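You operate a simulated robot arm through the tools that you are given. There is no shell and no other tool. Be economical: measure what you need, move in short steps, check, and stop when the job is done.

Carry out the task below with a simulated robot arm. There is one attempt and no reset: what you move stays moved.

TASK
Stick two labels on the waiting carton and let it roll down.
Fine: to the end of the lane; feed with the star knob, press the orange plunger, shut the gate again.
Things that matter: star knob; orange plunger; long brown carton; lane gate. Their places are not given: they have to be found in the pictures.

It is judged by the outcome, as a careful person would: the job done as asked, and still so three seconds after it is handed in. It fails if anything else is knocked over, pushed out of place, dropped, spilled or broken.

THE ROBOT
A 7-joint arm with a two-finger parallel gripper, fixed in place. Base frame: the origin is at the foot of the arm, x ahead of it, y to its left, z up; the work surface is at about z = 0.03. Lengths are in m, angles in rad, forces in N, time in s.
With the tool pointing down near the work surface it reaches from about 0.22 to 0.6 m from the base axis. Its first joint turns from -1.152 to 1.152 rad. Payload 2.6 kg.
Tool frame: the origin (TCP) lies between the finger pads and is the grasp point; the fingertips stand 0.03 m ahead of it; z points along the fingers, y is the line along which they close. The gripper opens to 0.094 m. The fingers are 0.028 m wide and 0.01 m thick; the gripper's body (0.05 by 0.096 m) begins 0.055 m behind the TCP.
Orientation is that of the tool frame in the base frame, as a unit quaternion [x, y, z, w]. With the fingers straight down and closing along the base's y, the tool's x points along the base's -x, its y along +y and its z along -z.

THE INTERFACE
- The arm moves only by the tool move_arm. Its argument "targets" is a list of rows, each an object of numbers (a shift or turn left out is 0, a gripper value left out holds the last): "dx", "dy", "dz": the shift along the tool's x, y, z in m; "wx", "wy", "wz": the turn, a rotation vector about the tool's x, y, z in rad; "hand": the closure, from 0 (fully open) to 1 (shut). In form: [{"dx": .., "dy": .., "dz": .., "wx": .., "wy": .., "wz": .., "hand": ..}, ...]. A call has 1 to 12 rows; each row is the pose to reach, as a shift and turn from the pose commanded when the call began, along the tool's axes at that moment. A row lasts 0.2 s, in which the tool goes at most 0.05 m and 0.15 rad; a call with a longer step from one row to the next is refused whole, and so is a gripper value outside its range. A pose out of reach is approached as far as the arm can. The call stops where the force on the tool passes 70 N (or 10 N more than at its start, if that is more) or the arm is blocked; 0.2 s more then pass. The fingers move at their own pace (about 0.072 m/s each) and stop on an object; they squeeze with about 36 N. The grip force told is the motor's: it shows also when the fingers shut on nothing. Time passes only in rows, and 0.2 s behind the last, so rows that repeat a pose let the fingers close. It gives the time, the measured TCP pose, the force on the tool (base axes), the opening and the grip force at its end, in the units of the frame above (readings bear some noise), and new pictures: "show" is both (left out), scene, wrist or none.
- Cameras (640 x 400 px; columns grow to the right, rows downward): "scene" is fixed at [0.044, 0.433, 0.5848]; the picture's right is [-0.72, -0.69, 0.00], its down [-0.27, 0.28, -0.92] and it looks along [0.64, -0.66, -0.39] (base axes); focal length 281 px, centre (320, 200). "wrist" rides on the gripper at [-0.037, 0, -0.058] in the tool frame; the picture's right is [0.00, -1.00, 0.00], its down [0.97, 0.00, -0.24] and it looks along [0.24, 0.00, 0.97] (tool axes); focal length 218 px, centre (320, 200).
- locate(camera, pixels): for up to 12 pixels [column, row] of the newest picture of that camera ("zoom" is the newest enlarged one), the place [x, y, z] in the base frame of the surface seen there, good to about 0.002 m. No time passes.
- enlarge(camera, box): a new picture of the part [left, top, right, bottom] of that camera's present view, enlarged. No time passes.
- job_done(): hands the job in; it is judged then, once.

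Work in short steps. Measure before you move; look again where a grasp or a placing could have gone wrong, and mend it. You have 80 turns and 120 pictures in all, the two below and enlarged ones among them. Open the gripper and draw the arm clear of the work before you hand the job in, unless the task says otherwise; then end with one line.

The tools are called after "Call:" as name(argument=value, ...) on one line, values as JSON. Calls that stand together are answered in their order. move_arm: Moves the arm, as the interface text tells. Its arguments: {"type":"object","properties":{"targets":{"type":"array","items":{"type":"object","properties":{"dx":{"type":"number"},"dy":{"type":"number"},"dz":{"type":"number"},"wx":{"type":"number"},"wy":{"type":"number"},"wz":{"type":"number"},"hand":{"type":"number"}}}},"show":{"type":"string","enum":["both","scene","wrist","none"]}},"required":["targets"]} The other tools are called the same way: locate (camera, pixels) gives the place of the surface under pixels of a picture; enlarge (camera, box) takes an enlarged picture of a part of a camera's view; job_done () hands the job in.

At the start:

```text
time: 0.0
eef_pos: [0.2953, 0.0215, 0.473]
ee_rot: [0.0, 1.0, 0.0, -0.001]
contact_force: [0.6, -0.9, -0.1]
gripper_width: 0.0941
gripper_force: 0.0
```

scene: 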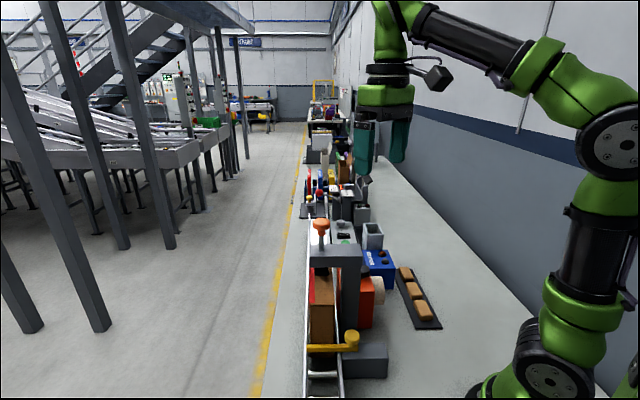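
wrist: 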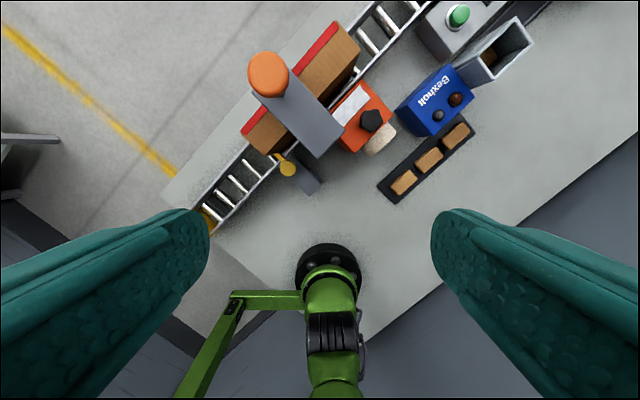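

I start with enlarged looks at the station: the orange plunger at wrist (268,72), the dark star knob near (370,120), and the yellow gate near (288,165).

Call:
enlarge(camera="wrist", box=[180, 0, 540, 225])

Call:
enlarge(camera="scene", box=[270, 200, 460, 400])

Call:
locate(camera="wrist", pixels=[[268, 72], [370, 120], [288, 166], [305, 110], [325, 65], [265, 138], [350, 105], [380, 138], [310, 180], [240, 180], [380, 30], [430, 160]])

Call:
locate(camera="scene", pixels=[[321, 225], [352, 338], [320, 349], [377, 290], [365, 300], [320, 310], [365, 360], [335, 256], [344, 242], [372, 237], [325, 390]])

```text
1.78 times, centred on (360, 112) of wrist
```

zoom: 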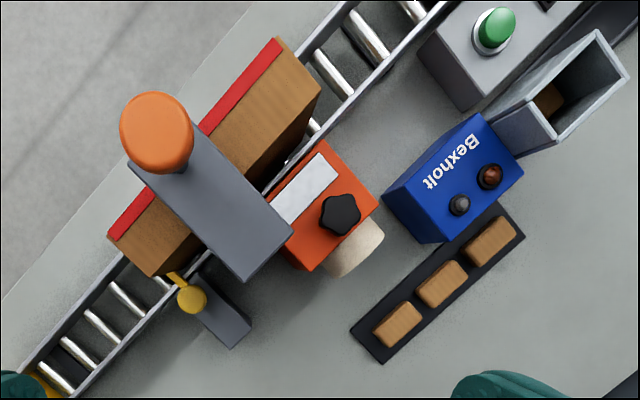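

```text
2.00 times, centred on (365, 300) of scene
```

zoom: 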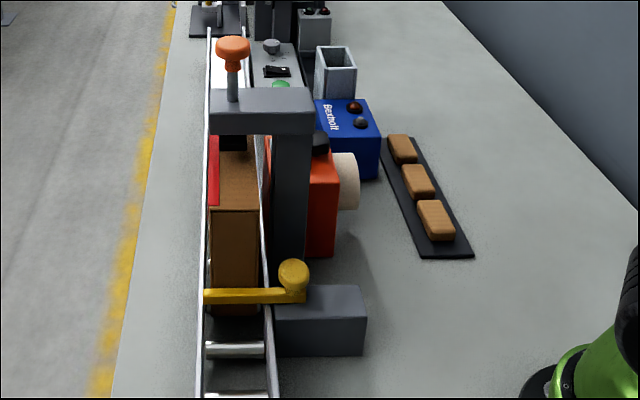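

```text
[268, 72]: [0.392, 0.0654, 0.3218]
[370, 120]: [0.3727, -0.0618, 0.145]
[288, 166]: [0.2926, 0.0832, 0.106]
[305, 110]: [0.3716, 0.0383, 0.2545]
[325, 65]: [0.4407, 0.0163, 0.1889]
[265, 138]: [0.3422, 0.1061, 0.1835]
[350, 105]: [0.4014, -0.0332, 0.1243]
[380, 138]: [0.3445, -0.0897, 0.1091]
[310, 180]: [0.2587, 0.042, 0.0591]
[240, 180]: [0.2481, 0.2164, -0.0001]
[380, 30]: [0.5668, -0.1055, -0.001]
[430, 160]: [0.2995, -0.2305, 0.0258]
```

```text
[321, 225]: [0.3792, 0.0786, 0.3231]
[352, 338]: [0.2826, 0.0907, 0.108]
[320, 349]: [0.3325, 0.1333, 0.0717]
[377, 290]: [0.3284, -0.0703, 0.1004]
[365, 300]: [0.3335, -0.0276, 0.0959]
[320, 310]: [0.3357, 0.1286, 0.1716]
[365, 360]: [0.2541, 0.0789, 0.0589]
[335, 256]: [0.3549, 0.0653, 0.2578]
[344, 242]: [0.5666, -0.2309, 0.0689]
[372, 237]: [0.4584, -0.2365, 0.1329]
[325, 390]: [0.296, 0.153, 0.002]
```

I move above the star knob (0.373,-0.062,0.145) for a closer look, staying high and clear of the plunger.

Call:
move_arm(targets=[{"dx": -0.025, "dy": -0.02, "dz": 0.03}, {"dx": -0.05, "dy": -0.04, "dz": 0.06}, {"dx": -0.075, "dy": -0.06, "dz": 0.09}, {"dx": -0.1, "dy": -0.08, "dz": 0.12}, {"dx": -0.1, "dy": -0.08, "dz": 0.12}])

```text
time: 1.2
eef_pos: [0.3981, -0.059, 0.3513]
ee_rot: [0.0, 1.0, 0.0, 0.0]
contact_force: [-0.2, 0.7, 0.6]
gripper_width: 0.0944
gripper_force: 0.1
```

scene: 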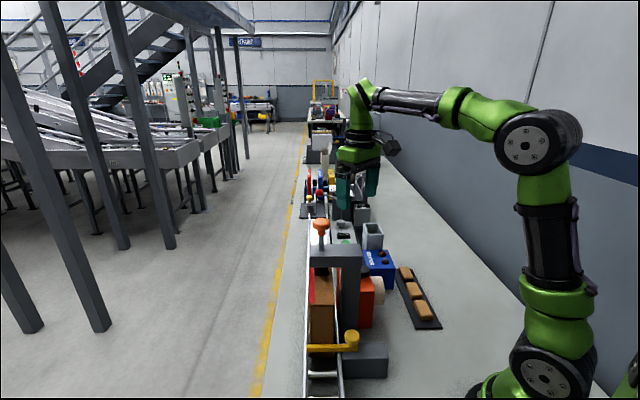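
wrist: 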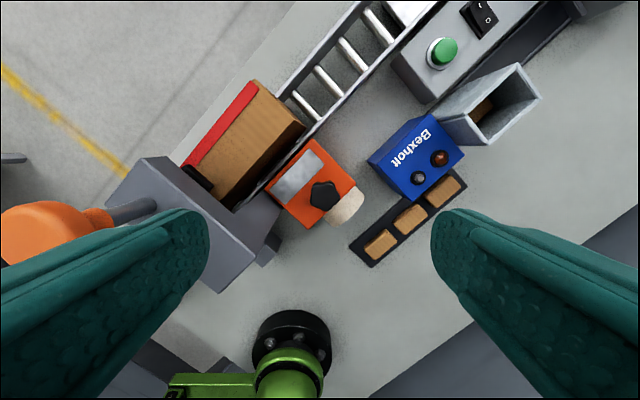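

Call:
enlarge(camera="wrist", box=[160, 60, 400, 270])

Call:
locate(camera="wrist", pixels=[[323, 197], [323, 182], [337, 192], [332, 207], [315, 207], [310, 190], [306, 145], [350, 185], [308, 222], [272, 190], [240, 165], [300, 180]])

Call:
locate(camera="wrist", pixels=[[255, 82], [302, 126], [185, 160], [235, 205], [340, 95], [385, 40], [152, 162], [275, 225], [215, 285], [108, 200], [347, 207], [196, 178]])

```text
1.90 times, centred on (280, 165) of wrist
```

zoom: 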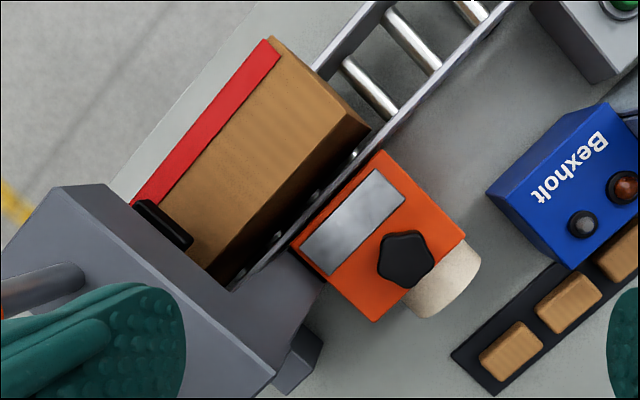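

```text
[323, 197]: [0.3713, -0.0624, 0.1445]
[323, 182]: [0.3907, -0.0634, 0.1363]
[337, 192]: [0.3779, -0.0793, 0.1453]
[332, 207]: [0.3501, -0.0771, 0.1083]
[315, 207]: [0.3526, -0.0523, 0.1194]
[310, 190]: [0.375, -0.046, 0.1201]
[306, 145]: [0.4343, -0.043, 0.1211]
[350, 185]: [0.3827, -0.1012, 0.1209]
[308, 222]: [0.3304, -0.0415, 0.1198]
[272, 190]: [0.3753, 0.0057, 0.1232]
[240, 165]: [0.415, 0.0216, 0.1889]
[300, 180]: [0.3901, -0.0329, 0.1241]
```

```text
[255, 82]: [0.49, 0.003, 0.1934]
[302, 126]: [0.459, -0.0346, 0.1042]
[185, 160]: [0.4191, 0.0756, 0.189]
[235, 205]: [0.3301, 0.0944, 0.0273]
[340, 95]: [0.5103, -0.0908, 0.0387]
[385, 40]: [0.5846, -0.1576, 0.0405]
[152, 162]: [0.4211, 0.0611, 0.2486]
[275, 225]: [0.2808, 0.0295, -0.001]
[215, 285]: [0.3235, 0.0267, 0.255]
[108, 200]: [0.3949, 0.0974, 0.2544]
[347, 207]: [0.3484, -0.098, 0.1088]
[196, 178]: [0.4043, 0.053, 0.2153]
```

Call:
enlarge(camera="wrist", box=[260, 130, 370, 240])

Call:
enlarge(camera="scene", box=[295, 210, 395, 300])

Call:
enlarge(camera="scene", box=[295, 310, 395, 400])

```text
3.64 times, centred on (315, 185) of wrist
```

zoom: 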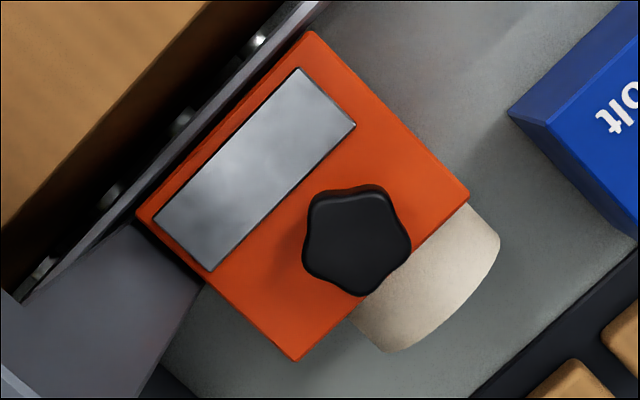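

```text
4.44 times, centred on (345, 255) of scene
```

zoom: 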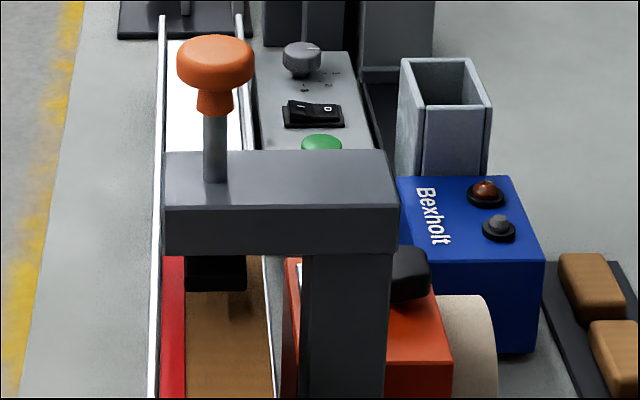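

```text
4.44 times, centred on (345, 355) of scene
```

zoom: 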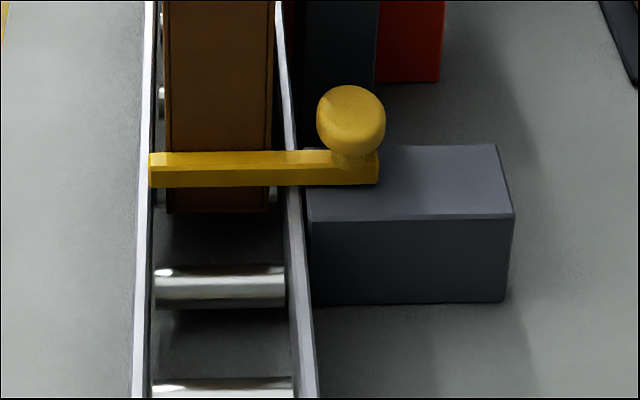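

The knob is a five-lobed star with a vertical axis; its centre is near (0.372,-0.065) and its top is at z 0.145. I check the post's edges for clearance before going down.

Call:
locate(camera="wrist", pixels=[[232, 218], [240, 225], [250, 215], [276, 210], [255, 250], [325, 196], [335, 200], [318, 184], [310, 200], [325, 210], [438, 52], [430, 135]])

Call:
move_arm(targets=[{"dx": 0.013, "dy": -0.003, "dz": 0.04, "wz": 0.06, "hand": 0.35}, {"dx": 0.026, "dy": -0.006, "dz": 0.08, "wz": 0.12, "hand": 0.35}, {"dx": 0.026, "dy": -0.006, "dz": 0.11, "wz": 0.12, "hand": 0.35}, {"dx": 0.026, "dy": -0.006, "dz": 0.11, "wz": 0.12, "hand": 0.35}])

```text
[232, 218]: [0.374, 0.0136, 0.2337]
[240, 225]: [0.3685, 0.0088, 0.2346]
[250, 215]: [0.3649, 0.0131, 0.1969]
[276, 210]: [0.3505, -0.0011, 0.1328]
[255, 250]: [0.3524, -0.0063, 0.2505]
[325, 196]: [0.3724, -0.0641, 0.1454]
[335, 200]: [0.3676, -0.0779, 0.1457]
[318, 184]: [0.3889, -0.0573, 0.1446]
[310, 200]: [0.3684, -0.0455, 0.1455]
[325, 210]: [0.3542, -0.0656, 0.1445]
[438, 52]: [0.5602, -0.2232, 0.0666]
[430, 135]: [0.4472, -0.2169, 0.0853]
```

```text
time: 2.2
eef_pos: [0.3706, -0.0664, 0.2438]
ee_rot: [0.06, 0.998, 0.0, 0.0]
contact_force: [-0.7, 0.3, 0.3]
gripper_width: 0.0612
gripper_force: 0.1
```

scene: 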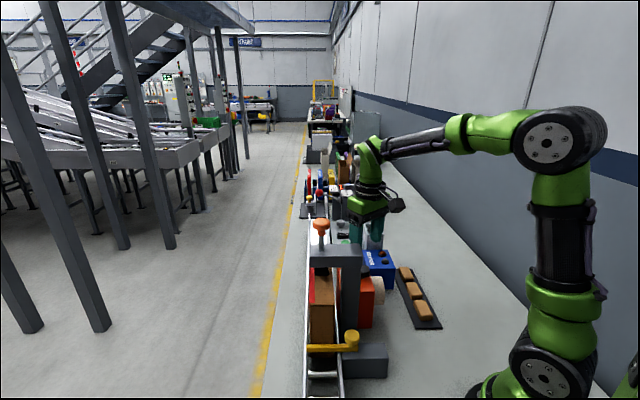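
wrist: 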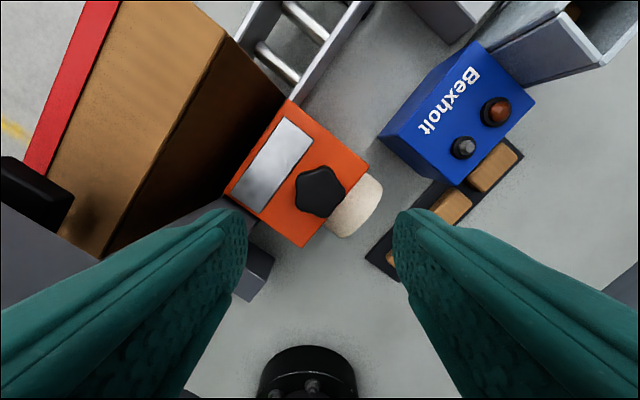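

The knob sits centred under the fingers. I lower to about z 0.16 and close on it.

Call:
move_arm(targets=[{"dz": 0.03}, {"dz": 0.06}, {"dz": 0.083}, {"dz": 0.083, "hand": 0.35}, {"dz": 0.083, "hand": 1}, {"dz": 0.083, "hand": 1}, {"dz": 0.083, "hand": 1}])

```text
time: 3.8
eef_pos: [0.3709, -0.0651, 0.1622]
ee_rot: [0.06, 0.998, -0.002, 0.0]
contact_force: [1.4, -6.4, -7.5]
gripper_width: 0.0355
gripper_force: 44.5
```

scene: 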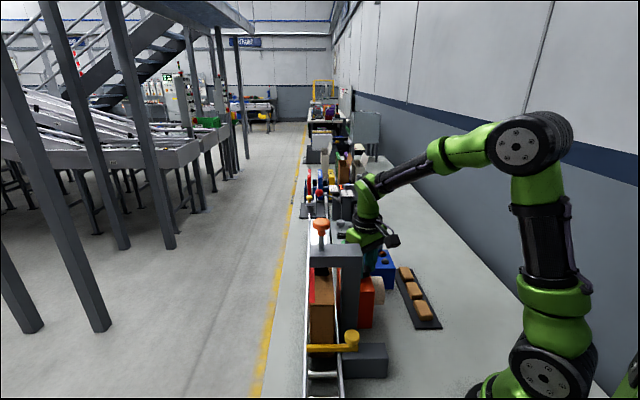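
wrist: 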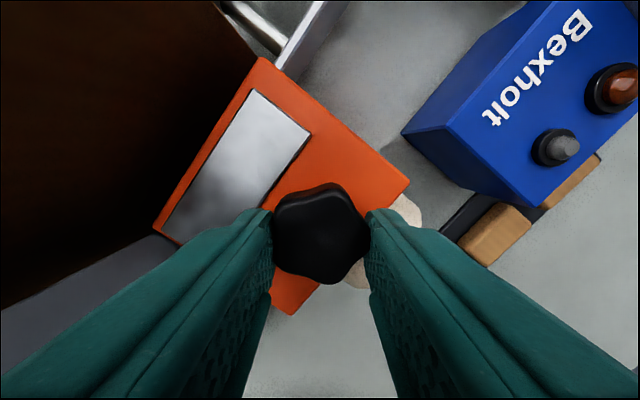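

The grip holds at a 0.0355 m opening. I turn clockwise about 0.6 rad and watch the window and the grip.

Call:
move_arm(targets=[{"wz": 0.12}, {"wz": 0.24}, {"wz": 0.36}, {"wz": 0.48}, {"wz": 0.6}, {"wz": 0.6}])

```text
time: 5.2
eef_pos: [0.3703, -0.0621, 0.16]
ee_rot: [0.35, 0.937, 0.002, 0.002]
contact_force: [33.3, 13.2, -20.8]
gripper_width: 0.0356
gripper_force: 45.5
```

scene: 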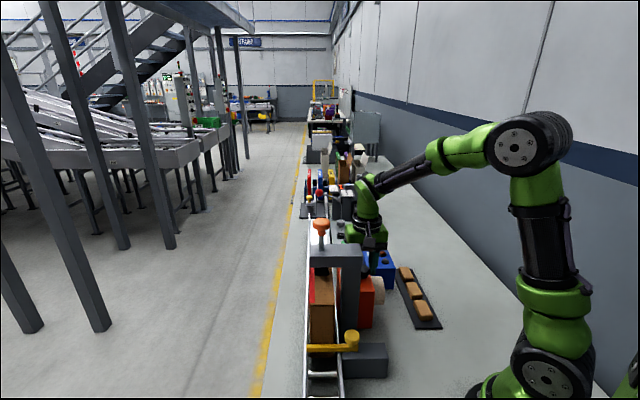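
wrist: 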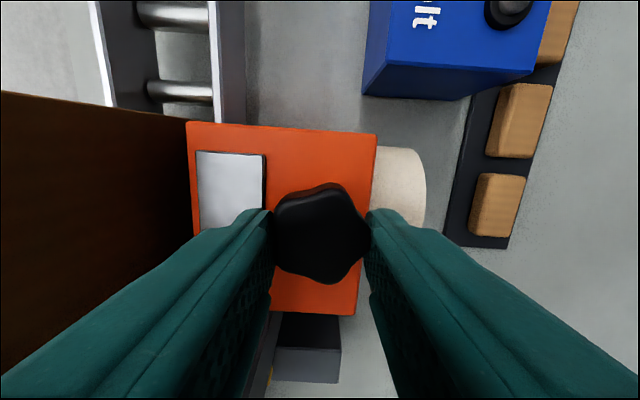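

Call:
enlarge(camera="wrist", box=[160, 100, 440, 400])

Call:
enlarge(camera="scene", box=[300, 200, 410, 300])

```text
1.33 times, centred on (300, 250) of wrist
```

zoom: 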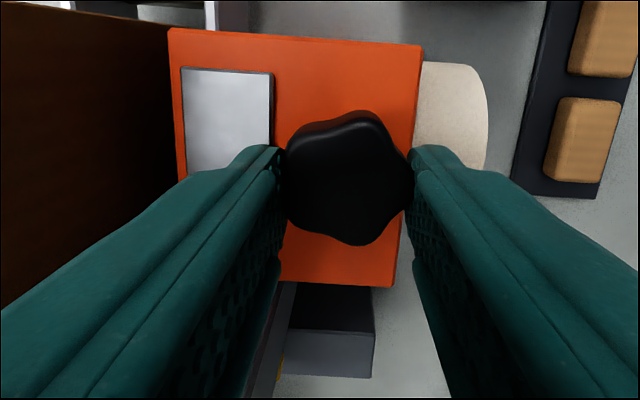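

```text
4.00 times, centred on (355, 250) of scene
```

zoom: 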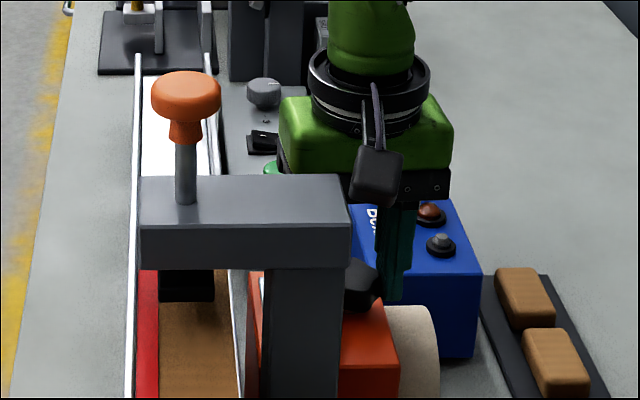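

A black box on the hand's tool +x side sits close to the beam corner. I measure it, along with the label window.

Call:
locate(camera="zoom", pixels=[[375, 175], [360, 190], [375, 200], [395, 165], [345, 200], [345, 180], [335, 190], [335, 265], [335, 250], [360, 285], [390, 260], [355, 160]])

Call:
locate(camera="wrist", pixels=[[230, 185], [205, 160], [258, 160], [215, 220], [310, 150], [325, 235]])

```text
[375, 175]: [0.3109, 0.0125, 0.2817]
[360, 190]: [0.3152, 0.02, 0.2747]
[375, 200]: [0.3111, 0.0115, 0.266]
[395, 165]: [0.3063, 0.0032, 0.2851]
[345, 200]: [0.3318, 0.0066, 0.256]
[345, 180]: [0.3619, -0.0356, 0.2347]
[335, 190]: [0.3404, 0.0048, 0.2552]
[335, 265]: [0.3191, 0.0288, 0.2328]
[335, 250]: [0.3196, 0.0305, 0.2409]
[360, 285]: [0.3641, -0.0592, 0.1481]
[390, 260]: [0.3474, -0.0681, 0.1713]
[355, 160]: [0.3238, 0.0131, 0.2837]
```

```text
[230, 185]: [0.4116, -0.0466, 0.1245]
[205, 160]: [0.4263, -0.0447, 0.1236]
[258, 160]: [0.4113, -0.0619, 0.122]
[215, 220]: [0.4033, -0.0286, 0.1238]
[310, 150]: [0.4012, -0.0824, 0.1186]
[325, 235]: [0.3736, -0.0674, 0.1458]
```

The box clears the beam top (z≥0.262 against 0.255) and the body clears the corner. The knob has turned with the fingers, so I go on another 0.5 rad.

Call:
move_arm(targets=[{"wz": 0.12}, {"wz": 0.24}, {"wz": 0.36}, {"wz": 0.48}, {"wz": 0.48}], show="wrist")

```text
time: 6.4
eef_pos: [0.3727, -0.0619, 0.1609]
ee_rot: [0.562, 0.827, 0.005, 0.003]
contact_force: [42.6, 24.8, -15.3]
gripper_width: 0.0357
gripper_force: 45.5
```

wrist: 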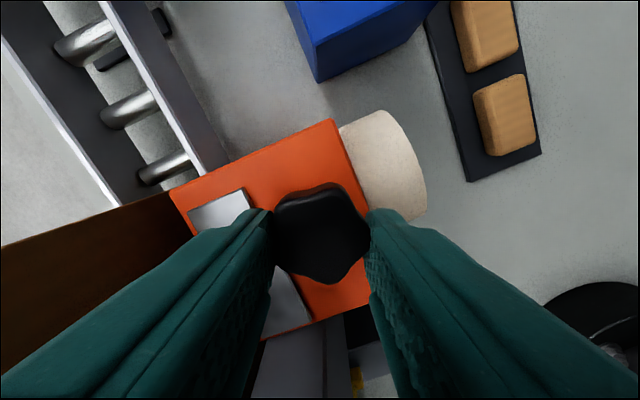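

The lateral force lies along the closing axis because the grip is a bit off the knob's axis. I shift 3 mm along tool +y to ease it and turn on towards 90°.

Call:
move_arm(targets=[{"dy": 0.003}, {"dy": 0.003, "wz": 0.12}, {"dy": 0.0035, "wz": 0.24}, {"dy": 0.0035, "wz": 0.36}, {"dy": 0.0035, "wz": 0.48}, {"dy": 0.0035, "wz": 0.48}])

```text
time: 7.8
eef_pos: [0.3734, -0.0615, 0.1609]
ee_rot: [0.745, 0.667, 0.001, 0.001]
contact_force: [21.2, 15.9, 7.9]
gripper_width: 0.0355
gripper_force: 44.7
```

scene: 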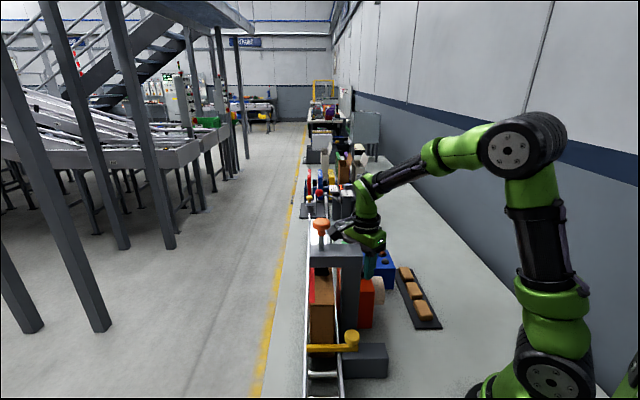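
wrist: 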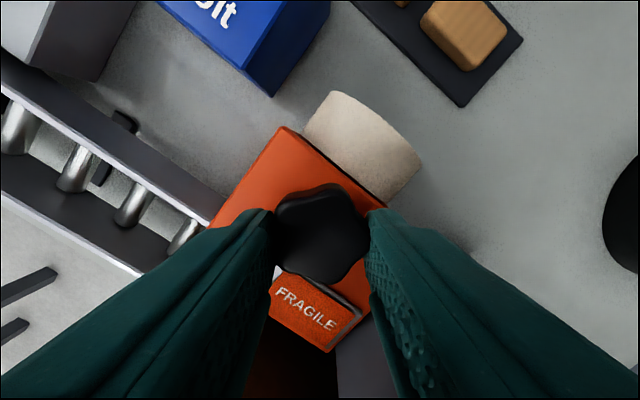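

A "FRAGILE" label has appeared on the dispenser plate, so one label is fed. I release the knob and rise straight up.

Call:
move_arm(targets=[{"hand": 0.3}, {"hand": 0.3}, {"dz": -0.04}, {"dz": -0.08}, {"dz": -0.12}, {"dz": -0.16}, {"dz": -0.2}, {"dz": -0.2}])

```text
time: 9.6
eef_pos: [0.375, -0.0566, 0.363]
ee_rot: [0.744, 0.668, 0.0, 0.0]
contact_force: [0.4, -0.1, 0.1]
gripper_width: 0.0656
gripper_force: 0.1
```

scene: 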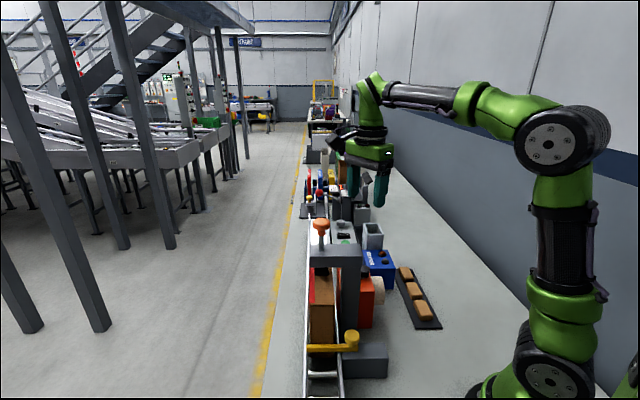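
wrist: 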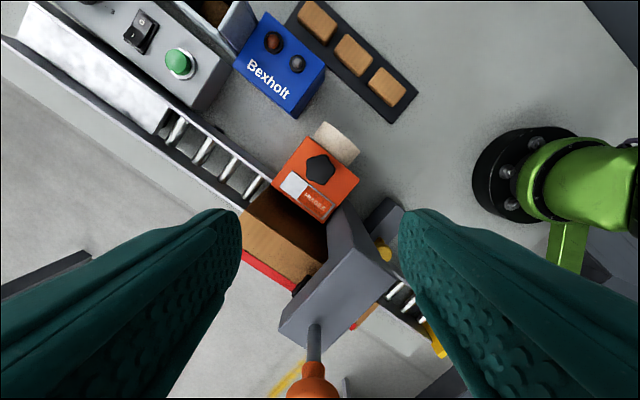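

Call:
enlarge(camera="wrist", box=[260, 120, 380, 240])

Call:
locate(camera="scene", pixels=[[321, 219], [321, 222], [313, 223], [329, 223], [321, 228], [321, 237], [335, 250]])

Call:
locate(camera="wrist", pixels=[[314, 370], [298, 392], [330, 392], [314, 335], [301, 280]])

```text
3.33 times, centred on (320, 180) of wrist
```

zoom: 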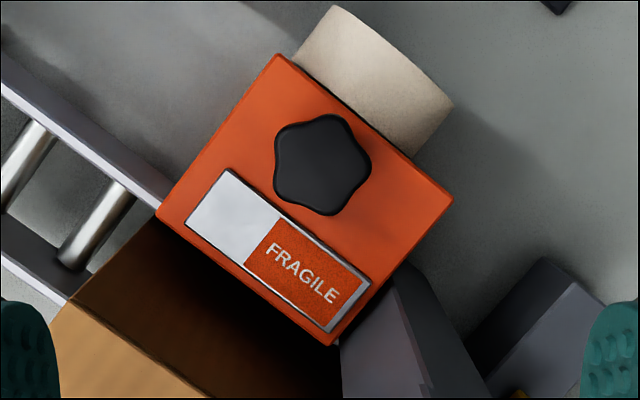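

```text
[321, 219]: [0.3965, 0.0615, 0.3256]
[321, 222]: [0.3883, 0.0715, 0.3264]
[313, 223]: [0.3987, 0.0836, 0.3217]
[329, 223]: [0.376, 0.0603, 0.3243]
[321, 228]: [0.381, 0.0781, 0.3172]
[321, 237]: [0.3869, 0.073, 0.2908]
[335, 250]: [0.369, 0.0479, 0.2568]
```

```text
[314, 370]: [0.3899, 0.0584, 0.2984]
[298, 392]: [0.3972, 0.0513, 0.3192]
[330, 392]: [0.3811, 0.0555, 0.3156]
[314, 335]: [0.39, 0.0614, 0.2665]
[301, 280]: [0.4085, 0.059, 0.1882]
```

The FRAGILE label is loaded. The plunger head is centred near (0.388,0.07), with its top at z 0.326. I lift, unwind the wrist, shut the fingers and go above it.

Call:
move_arm(targets=[{"dz": -0.04, "wz": -0.13, "hand": 1}, {"dx": 0.03, "dz": -0.04, "wz": -0.26, "hand": 1}, {"dx": 0.06, "dz": -0.04, "wz": -0.4, "hand": 1}, {"dx": 0.095, "dz": -0.04, "wz": -0.54, "hand": 1}, {"dx": 0.1266, "dy": -0.0006, "dz": -0.04, "wz": -0.68, "hand": 1}, {"dx": 0.1266, "dy": -0.0006, "dz": -0.04, "wz": -0.82, "hand": 1}, {"dx": 0.1266, "dy": -0.0006, "dz": -0.04, "wz": -0.96, "hand": 1}, {"dx": 0.1266, "dy": -0.0006, "dz": -0.04, "wz": -1.1, "hand": 1}, {"dx": 0.1266, "dy": -0.0006, "dz": -0.04, "wz": -1.24, "hand": 1}, {"dx": 0.1266, "dy": -0.0006, "dz": -0.04, "wz": -1.38, "hand": 1}, {"dx": 0.1266, "dy": -0.0006, "dz": -0.04, "wz": -1.52, "hand": 1}, {"dx": 0.1266, "dy": -0.0006, "dz": -0.02, "wz": -1.56, "hand": 1}])

```text
time: 12.2
eef_pos: [0.3861, 0.0615, 0.3802]
ee_rot: [0.059, 0.998, 0.0, 0.0]
contact_force: [0.4, -0.2, 0.2]
gripper_width: 0.0
gripper_force: 32.2
```

scene: 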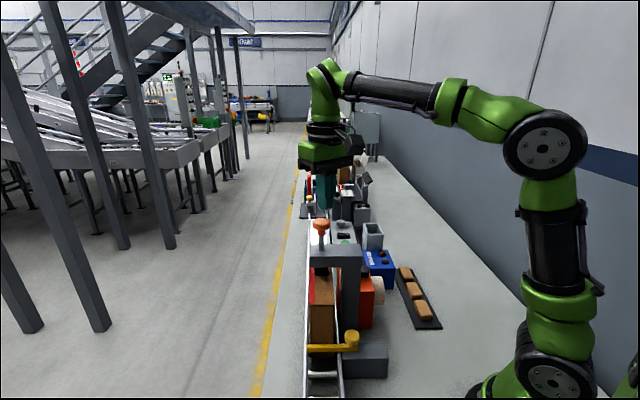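
wrist: 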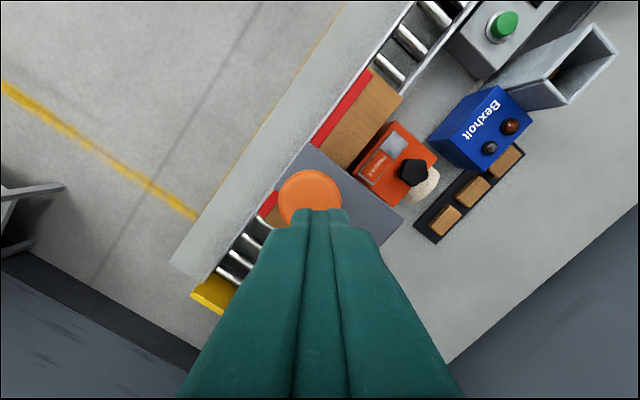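

Call:
locate(camera="wrist", pixels=[[310, 190], [280, 195], [340, 192], [310, 172], [295, 205], [330, 205]])

Call:
locate(camera="scene", pixels=[[323, 208], [321, 221], [315, 222], [328, 222]])

```text
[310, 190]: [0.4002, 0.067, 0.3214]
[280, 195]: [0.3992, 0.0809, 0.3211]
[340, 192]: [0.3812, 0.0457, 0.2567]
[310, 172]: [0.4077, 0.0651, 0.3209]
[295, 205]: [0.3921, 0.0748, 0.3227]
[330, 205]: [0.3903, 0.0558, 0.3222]
```

```text
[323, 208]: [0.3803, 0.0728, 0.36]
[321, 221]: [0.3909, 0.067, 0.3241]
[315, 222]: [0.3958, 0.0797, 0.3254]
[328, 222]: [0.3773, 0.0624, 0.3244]
```

The head centre is about (0.389,0.068). I align and press down gently, stopping about 16 mm below contact to check.

Call:
move_arm(targets=[{"dx": -0.0022, "dy": 0.0068}, {"dx": -0.0022, "dy": 0.0068, "dz": 0.015}, {"dx": -0.0022, "dy": 0.0068, "dz": 0.024}, {"dx": -0.0022, "dy": 0.0068, "dz": 0.03}, {"dx": -0.0022, "dy": 0.0068, "dz": 0.035}, {"dx": -0.0022, "dy": 0.0068, "dz": 0.04}])

```text
time: 13.6
eef_pos: [0.3896, 0.0684, 0.3415]
ee_rot: [0.06, 0.998, 0.0, 0.001]
contact_force: [-1.3, -1.2, 2.9]
gripper_width: 0.0
gripper_force: 33.3
```

scene: 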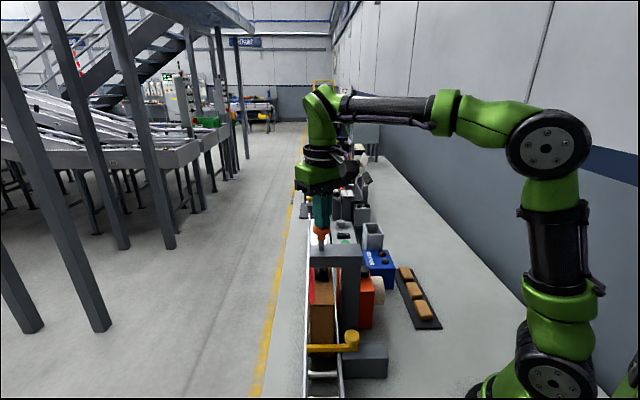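
wrist: 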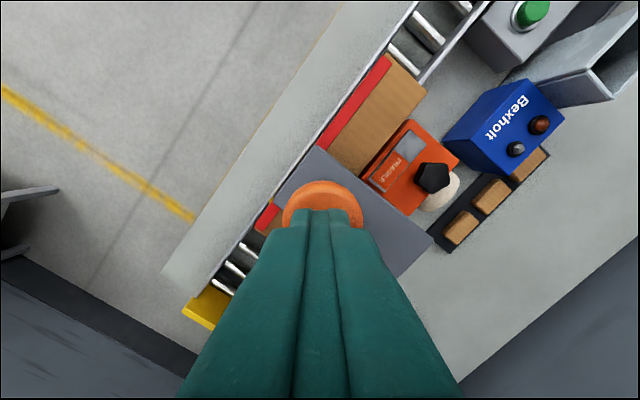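

The plunger goes down lightly (tips at 0.3115) and the label is still on the plate, so I press further.

Call:
move_arm(targets=[{"dz": 0.005}, {"dz": 0.01}, {"dz": 0.014}, {"dz": 0.018}, {"dz": 0.018}])

```text
time: 14.4
eef_pos: [0.3887, 0.0693, 0.3347]
ee_rot: [0.063, 0.998, 0.003, 0.009]
contact_force: [-5.0, -0.8, 9.8]
gripper_width: 0.0
gripper_force: 32.8
stopped in row 4: the force on the tool passed its limit (the readings are from after the stop); the commanded pose is now the measured one
```

scene: 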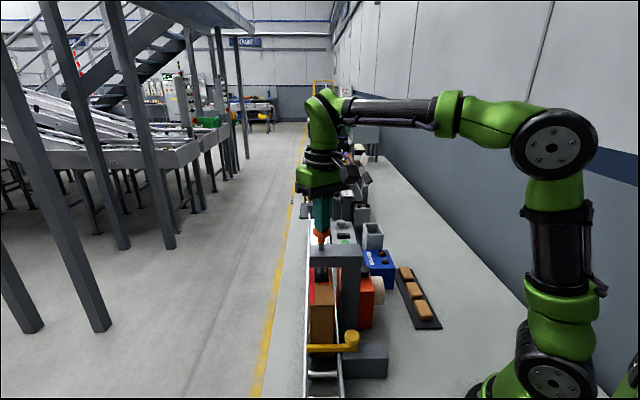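
wrist: 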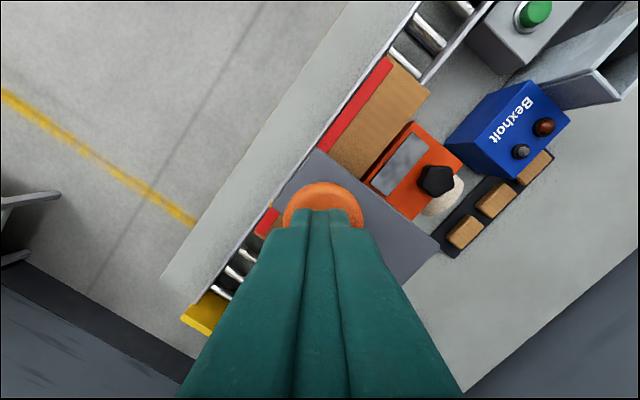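

The press bottomed out and the plate is now blank, so the label was applied. I rise clear and look.

Call:
move_arm(targets=[{"dz": -0.02}, {"dz": -0.05}, {"dz": -0.08}, {"dy": -0.04, "dz": -0.08}, {"dy": -0.085, "dz": -0.07}, {"dx": 0.005, "dy": -0.125, "dz": -0.03, "hand": 0.35}, {"dx": 0.005, "dy": -0.125, "dz": -0.01, "hand": 0.35}])

Call:
enlarge(camera="wrist", box=[260, 120, 380, 240])

Call:
enlarge(camera="scene", box=[295, 210, 395, 300])

```text
refused: row 6 steps farther than a row can; nothing moved
```

```text
3.33 times, centred on (320, 180) of wrist
```

zoom: 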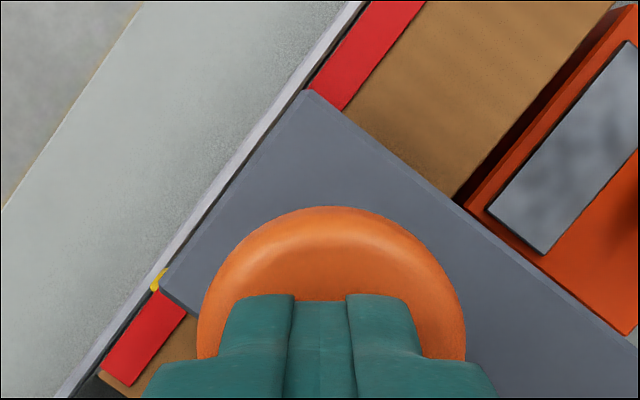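

```text
4.44 times, centred on (345, 255) of scene
```

zoom: 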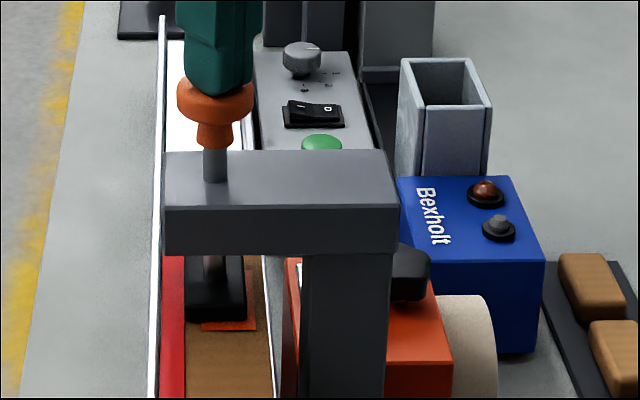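

The orange label shows under the pad on the carton. I retract to above the knob with smaller steps.

Call:
move_arm(targets=[{"dz": -0.03}, {"dz": -0.07}, {"dz": -0.08, "dy": -0.02}, {"dy": -0.055, "dz": -0.08}, {"dy": -0.09, "dz": -0.07}, {"dx": 0.003, "dy": -0.125, "dz": -0.04, "hand": 0.35}, {"dx": 0.003, "dy": -0.13, "dz": -0.01, "hand": 0.35}, {"dx": 0.003, "dy": -0.13, "dz": -0.01, "hand": 0.35}])

Call:
enlarge(camera="wrist", box=[260, 120, 380, 240])

```text
time: 16.2
eef_pos: [0.3683, -0.0577, 0.342]
ee_rot: [0.063, 0.998, 0.002, 0.009]
contact_force: [-0.3, -0.5, 0.3]
gripper_width: 0.0613
gripper_force: 0.1
```

scene: 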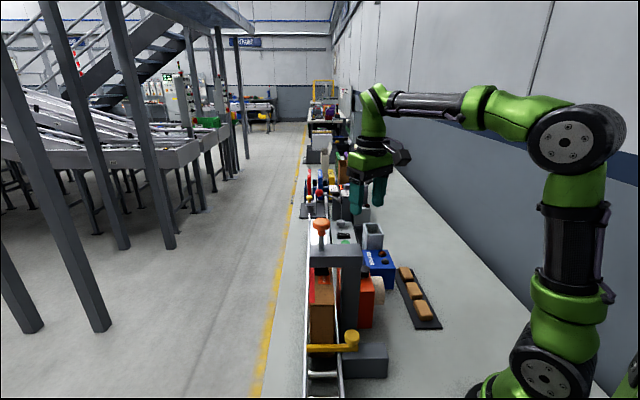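
wrist: 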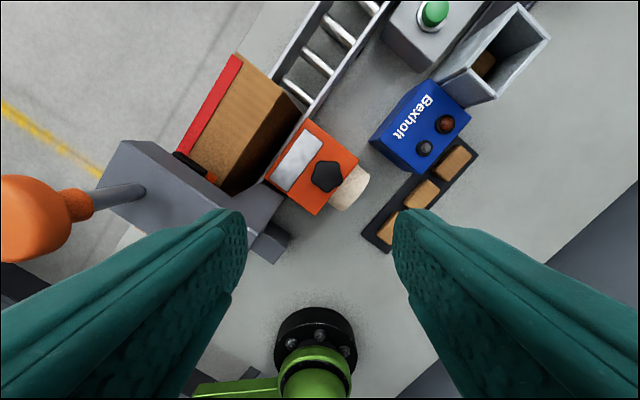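

```text
3.33 times, centred on (320, 180) of wrist
```

zoom: 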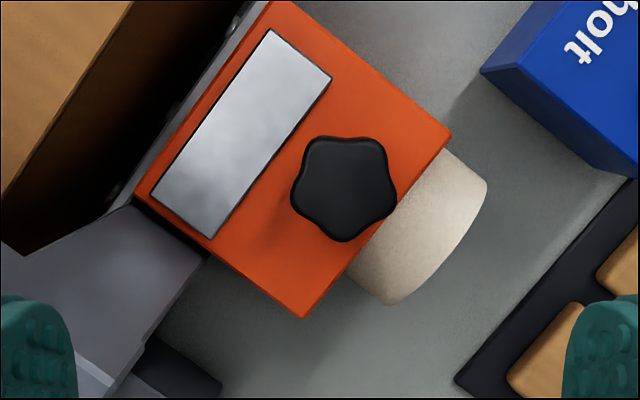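

The plate is empty and the pad has sprung back. I locate the knob centre (about wrist pixel (327,176)) for the second grip.

Call:
locate(camera="zoom", pixels=[[343, 188], [343, 150], [343, 225], [305, 188], [382, 188], [388, 205], [305, 200], [318, 150], [375, 150]])

```text
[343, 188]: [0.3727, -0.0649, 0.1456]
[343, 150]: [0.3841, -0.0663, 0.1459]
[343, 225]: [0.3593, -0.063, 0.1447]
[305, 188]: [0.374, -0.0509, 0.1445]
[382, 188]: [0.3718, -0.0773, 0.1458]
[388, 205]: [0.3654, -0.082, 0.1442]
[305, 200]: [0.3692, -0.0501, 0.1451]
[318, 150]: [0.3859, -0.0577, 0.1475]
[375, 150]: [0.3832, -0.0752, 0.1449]
```

Knob axis ≈ (0.372,-0.065). I straighten the slight tilt, turn 18° the other way so the pads meet a lobe and a flat, then descend and grip.

Call:
move_arm(targets=[{"wy": 0.009, "wz": -0.14, "dy": -0.003, "dz": 0.03}, {"wy": 0.018, "wz": -0.28, "dy": -0.0056, "dz": 0.06}, {"wy": 0.018, "wz": -0.314, "dy": -0.0056, "dz": 0.1}, {"wy": 0.018, "wz": -0.314, "dy": -0.0056, "dz": 0.14}, {"wy": 0.018, "wz": -0.314, "dx": -0.0007, "dy": -0.0056, "dz": 0.17}, {"wy": 0.018, "wz": -0.314, "dx": -0.0007, "dy": -0.0056, "dz": 0.182}, {"wy": 0.018, "wz": -0.314, "dx": -0.0007, "dy": -0.0056, "dz": 0.182, "hand": 1}, {"wy": 0.018, "wz": -0.314, "dx": -0.0007, "dy": -0.0056, "dz": 0.182, "hand": 1}, {"wy": 0.018, "wz": -0.314, "dx": -0.0007, "dy": -0.0056, "dz": 0.182, "hand": 1}])

```text
time: 18.2
eef_pos: [0.3718, -0.0643, 0.1621]
ee_rot: [-0.094, 0.996, -0.001, 0.001]
contact_force: [9.2, -25.5, -17.6]
gripper_width: 0.0353
gripper_force: 45.3
```

scene: 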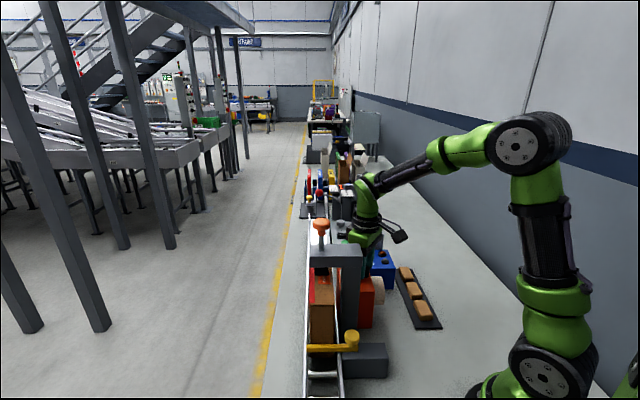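
wrist: 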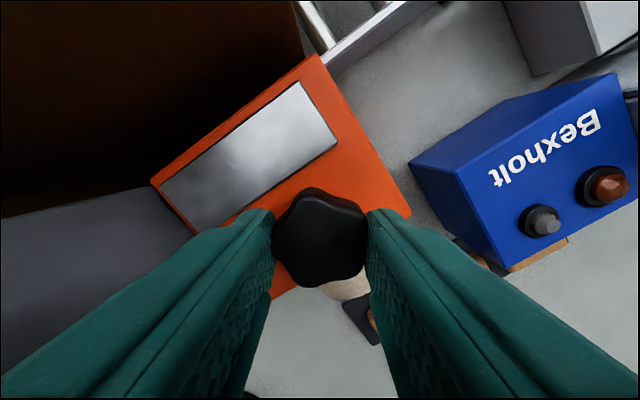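

Good grip. I ease 1.5 mm along -y (the force was -25 N) and turn clockwise 1.2 rad.

Call:
move_arm(targets=[{"dy": -0.0015}, {"dy": -0.0015, "wz": 0.13}, {"dy": -0.0015, "wz": 0.26}, {"dy": -0.0015, "wz": 0.39}, {"dy": -0.0015, "wz": 0.52}, {"dy": -0.001, "wz": 0.65}, {"dy": -0.001, "wz": 0.78}, {"dy": -0.001, "wz": 0.91}, {"dy": -0.001, "wz": 1.04}, {"dy": -0.001, "wz": 1.17}, {"dy": -0.001, "wz": 1.17}], show="wrist")

```text
time: 20.6
eef_pos: [0.3718, -0.0628, 0.162]
ee_rot: [0.47, 0.883, 0.002, -0.001]
contact_force: [-14.2, 7.6, 8.6]
gripper_width: 0.0355
gripper_force: 44.9
```

wrist: 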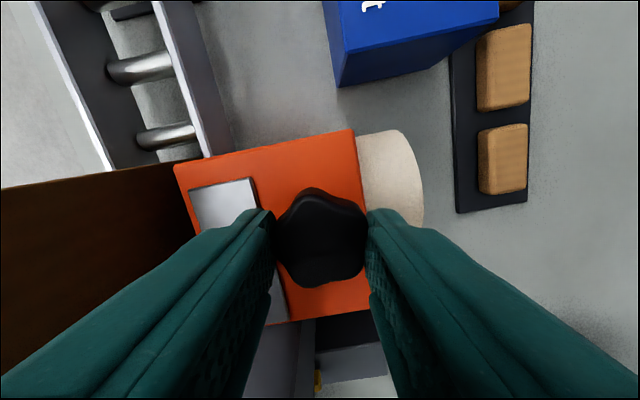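

No label yet. I continue in small steps to 1.5 rad.

Call:
move_arm(targets=[{"wz": 0.11}, {"wz": 0.22}, {"wz": 0.33}, {"wz": 0.33}], show="wrist")

```text
time: 21.6
eef_pos: [0.3741, -0.0636, 0.1616]
ee_rot: [0.611, 0.792, 0.002, -0.001]
contact_force: [-16.5, 12.7, 20.6]
gripper_width: 0.0355
gripper_force: 44.5
```

wrist: 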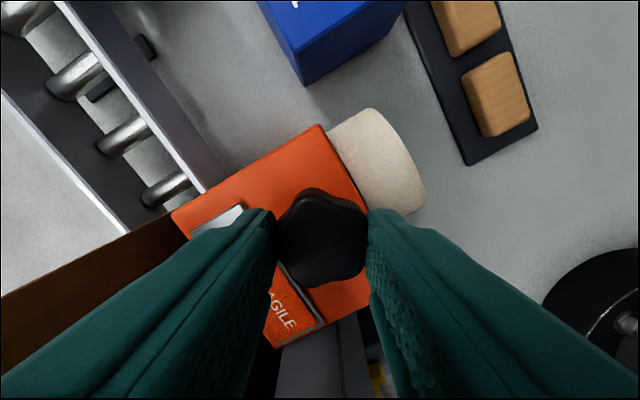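

The second label is on the plate. I release, rise to z 0.38, and travel above the plunger with the fingers shut.

Call:
move_arm(targets=[{"hand": 0.3}, {"hand": 0.3}, {"dz": -0.045}, {"dz": -0.09}, {"dz": -0.135}, {"dz": -0.18}, {"dz": -0.22, "hand": 1}, {"dx": 0.042, "dy": 0.017, "dz": -0.22, "hand": 1}, {"dx": 0.084, "dy": 0.034, "dz": -0.22, "hand": 1}, {"dx": 0.125, "dy": 0.0504, "dz": -0.22, "hand": 1}, {"dx": 0.125, "dy": 0.0504, "dz": -0.22, "hand": 1}])

```text
time: 24.1
eef_pos: [0.3926, 0.0659, 0.3801]
ee_rot: [0.609, 0.793, 0.001, 0.0]
contact_force: [-0.3, -0.7, -0.6]
gripper_width: 0.0001
gripper_force: 33.1
```

scene: 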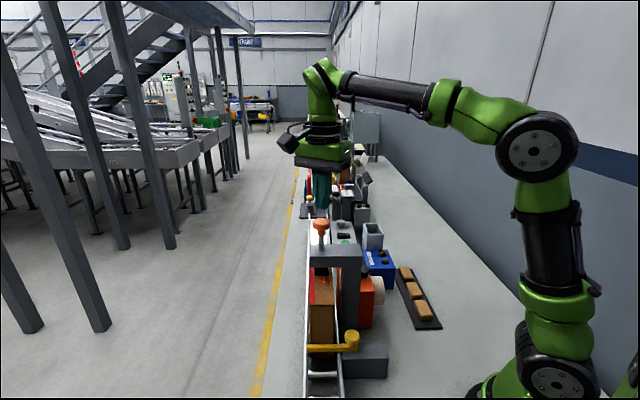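
wrist: 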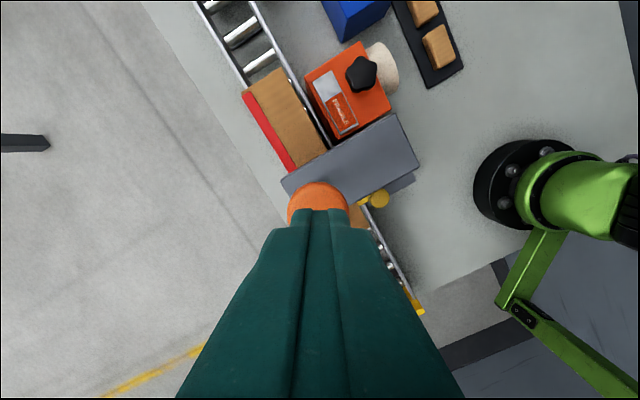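

Call:
move_arm(targets=[{"dx": 0.0034, "dy": -0.0028, "dz": 0.01}, {"dx": 0.0034, "dy": -0.0028, "dz": 0.022}, {"dx": 0.0034, "dy": -0.0028, "dz": 0.03}, {"dx": 0.0034, "dy": -0.0028, "dz": 0.037}, {"dx": 0.0034, "dy": -0.0028, "dz": 0.043}, {"dx": 0.0034, "dy": -0.0028, "dz": 0.047}, {"dx": 0.0034, "dy": -0.0028, "dz": 0.051}, {"dx": 0.0034, "dy": -0.0028, "dz": 0.054}])

Call:
enlarge(camera="scene", box=[295, 210, 395, 300])

```text
time: 25.9
eef_pos: [0.3866, 0.0699, 0.335]
ee_rot: [0.61, 0.792, 0.008, 0.005]
contact_force: [-14.7, -13.2, 57.0]
gripper_width: 0.0
gripper_force: 33.0
```

scene: 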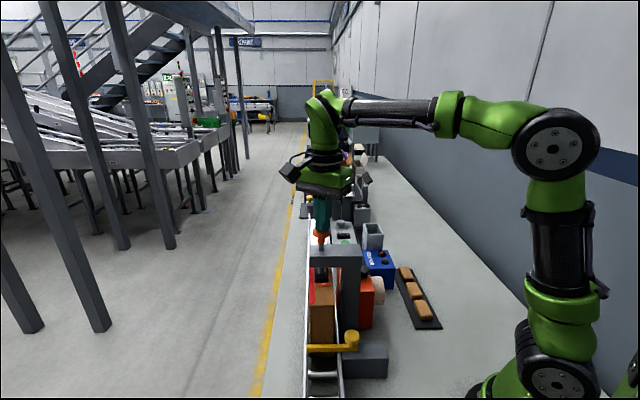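
wrist: 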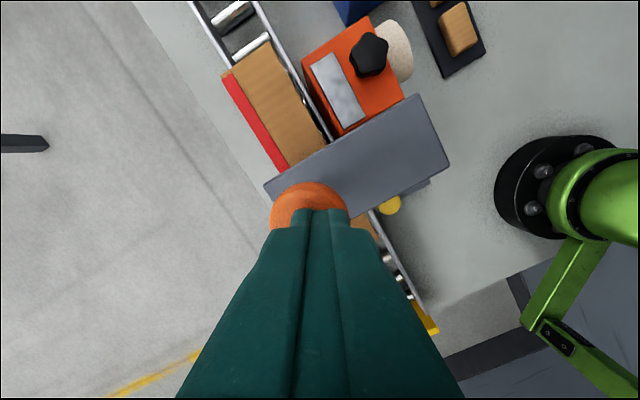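

```text
4.44 times, centred on (345, 255) of scene
```

zoom: 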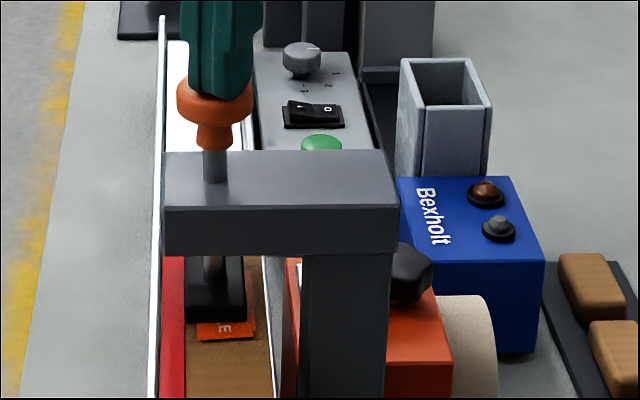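

The second label is applied ("E" visible; plate blank again). I rise and go over to view the gate handle.

Call:
move_arm(targets=[{"dz": -0.03}, {"dz": -0.074}, {"dx": 0.01, "dy": -0.028, "dz": -0.074, "wz": -0.14, "hand": 0.3}, {"dx": 0.021, "dy": -0.057, "dz": -0.074, "wz": -0.28, "hand": 0.3}, {"dx": 0.0315, "dy": -0.0857, "dz": -0.074, "wz": -0.42, "hand": 0.3}, {"dx": 0.0315, "dy": -0.0857, "dz": -0.035, "wz": -0.527, "hand": 0.3}, {"dx": 0.0315, "dy": -0.0857, "dz": 0.01, "wz": -0.527, "hand": 0.3}, {"dx": 0.0315, "dy": -0.0857, "dz": 0.046, "wz": -0.527, "hand": 0.3}, {"dx": 0.0315, "dy": -0.0857, "dz": 0.046, "wz": -0.527, "hand": 0.3}])

Call:
enlarge(camera="wrist", box=[240, 100, 400, 260])

Call:
enlarge(camera="scene", box=[295, 240, 395, 400])

```text
time: 27.9
eef_pos: [0.2972, 0.079, 0.2825]
ee_rot: [0.383, 0.924, 0.002, -0.001]
contact_force: [-0.4, 0.7, 1.1]
gripper_width: 0.0659
gripper_force: 0.1
```

scene: 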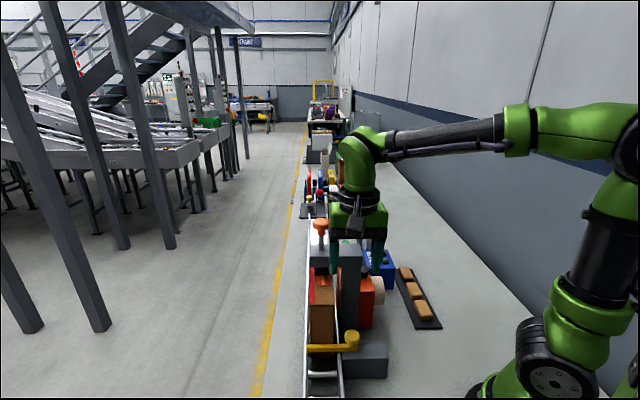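
wrist: 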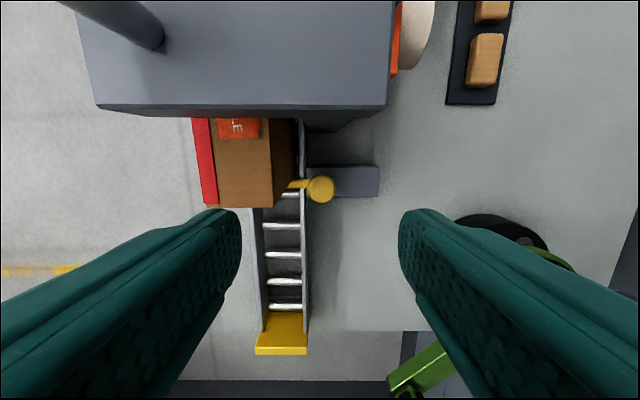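

```text
2.50 times, centred on (320, 180) of wrist
```

zoom: 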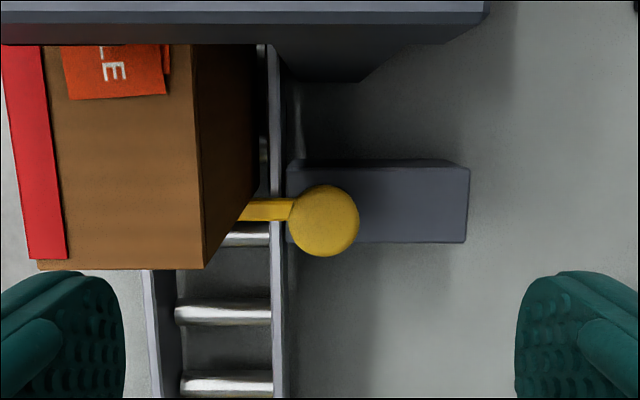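

```text
2.50 times, centred on (345, 320) of scene
```

zoom: 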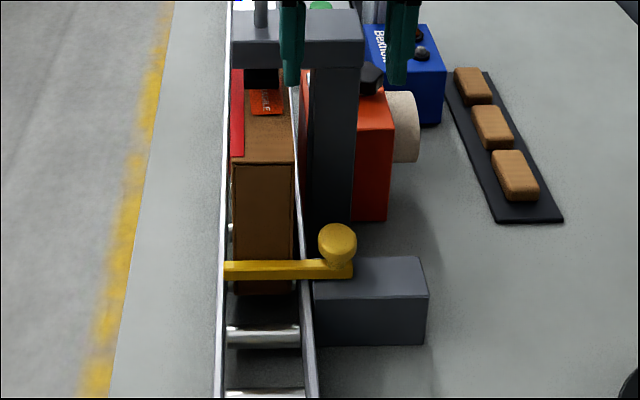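

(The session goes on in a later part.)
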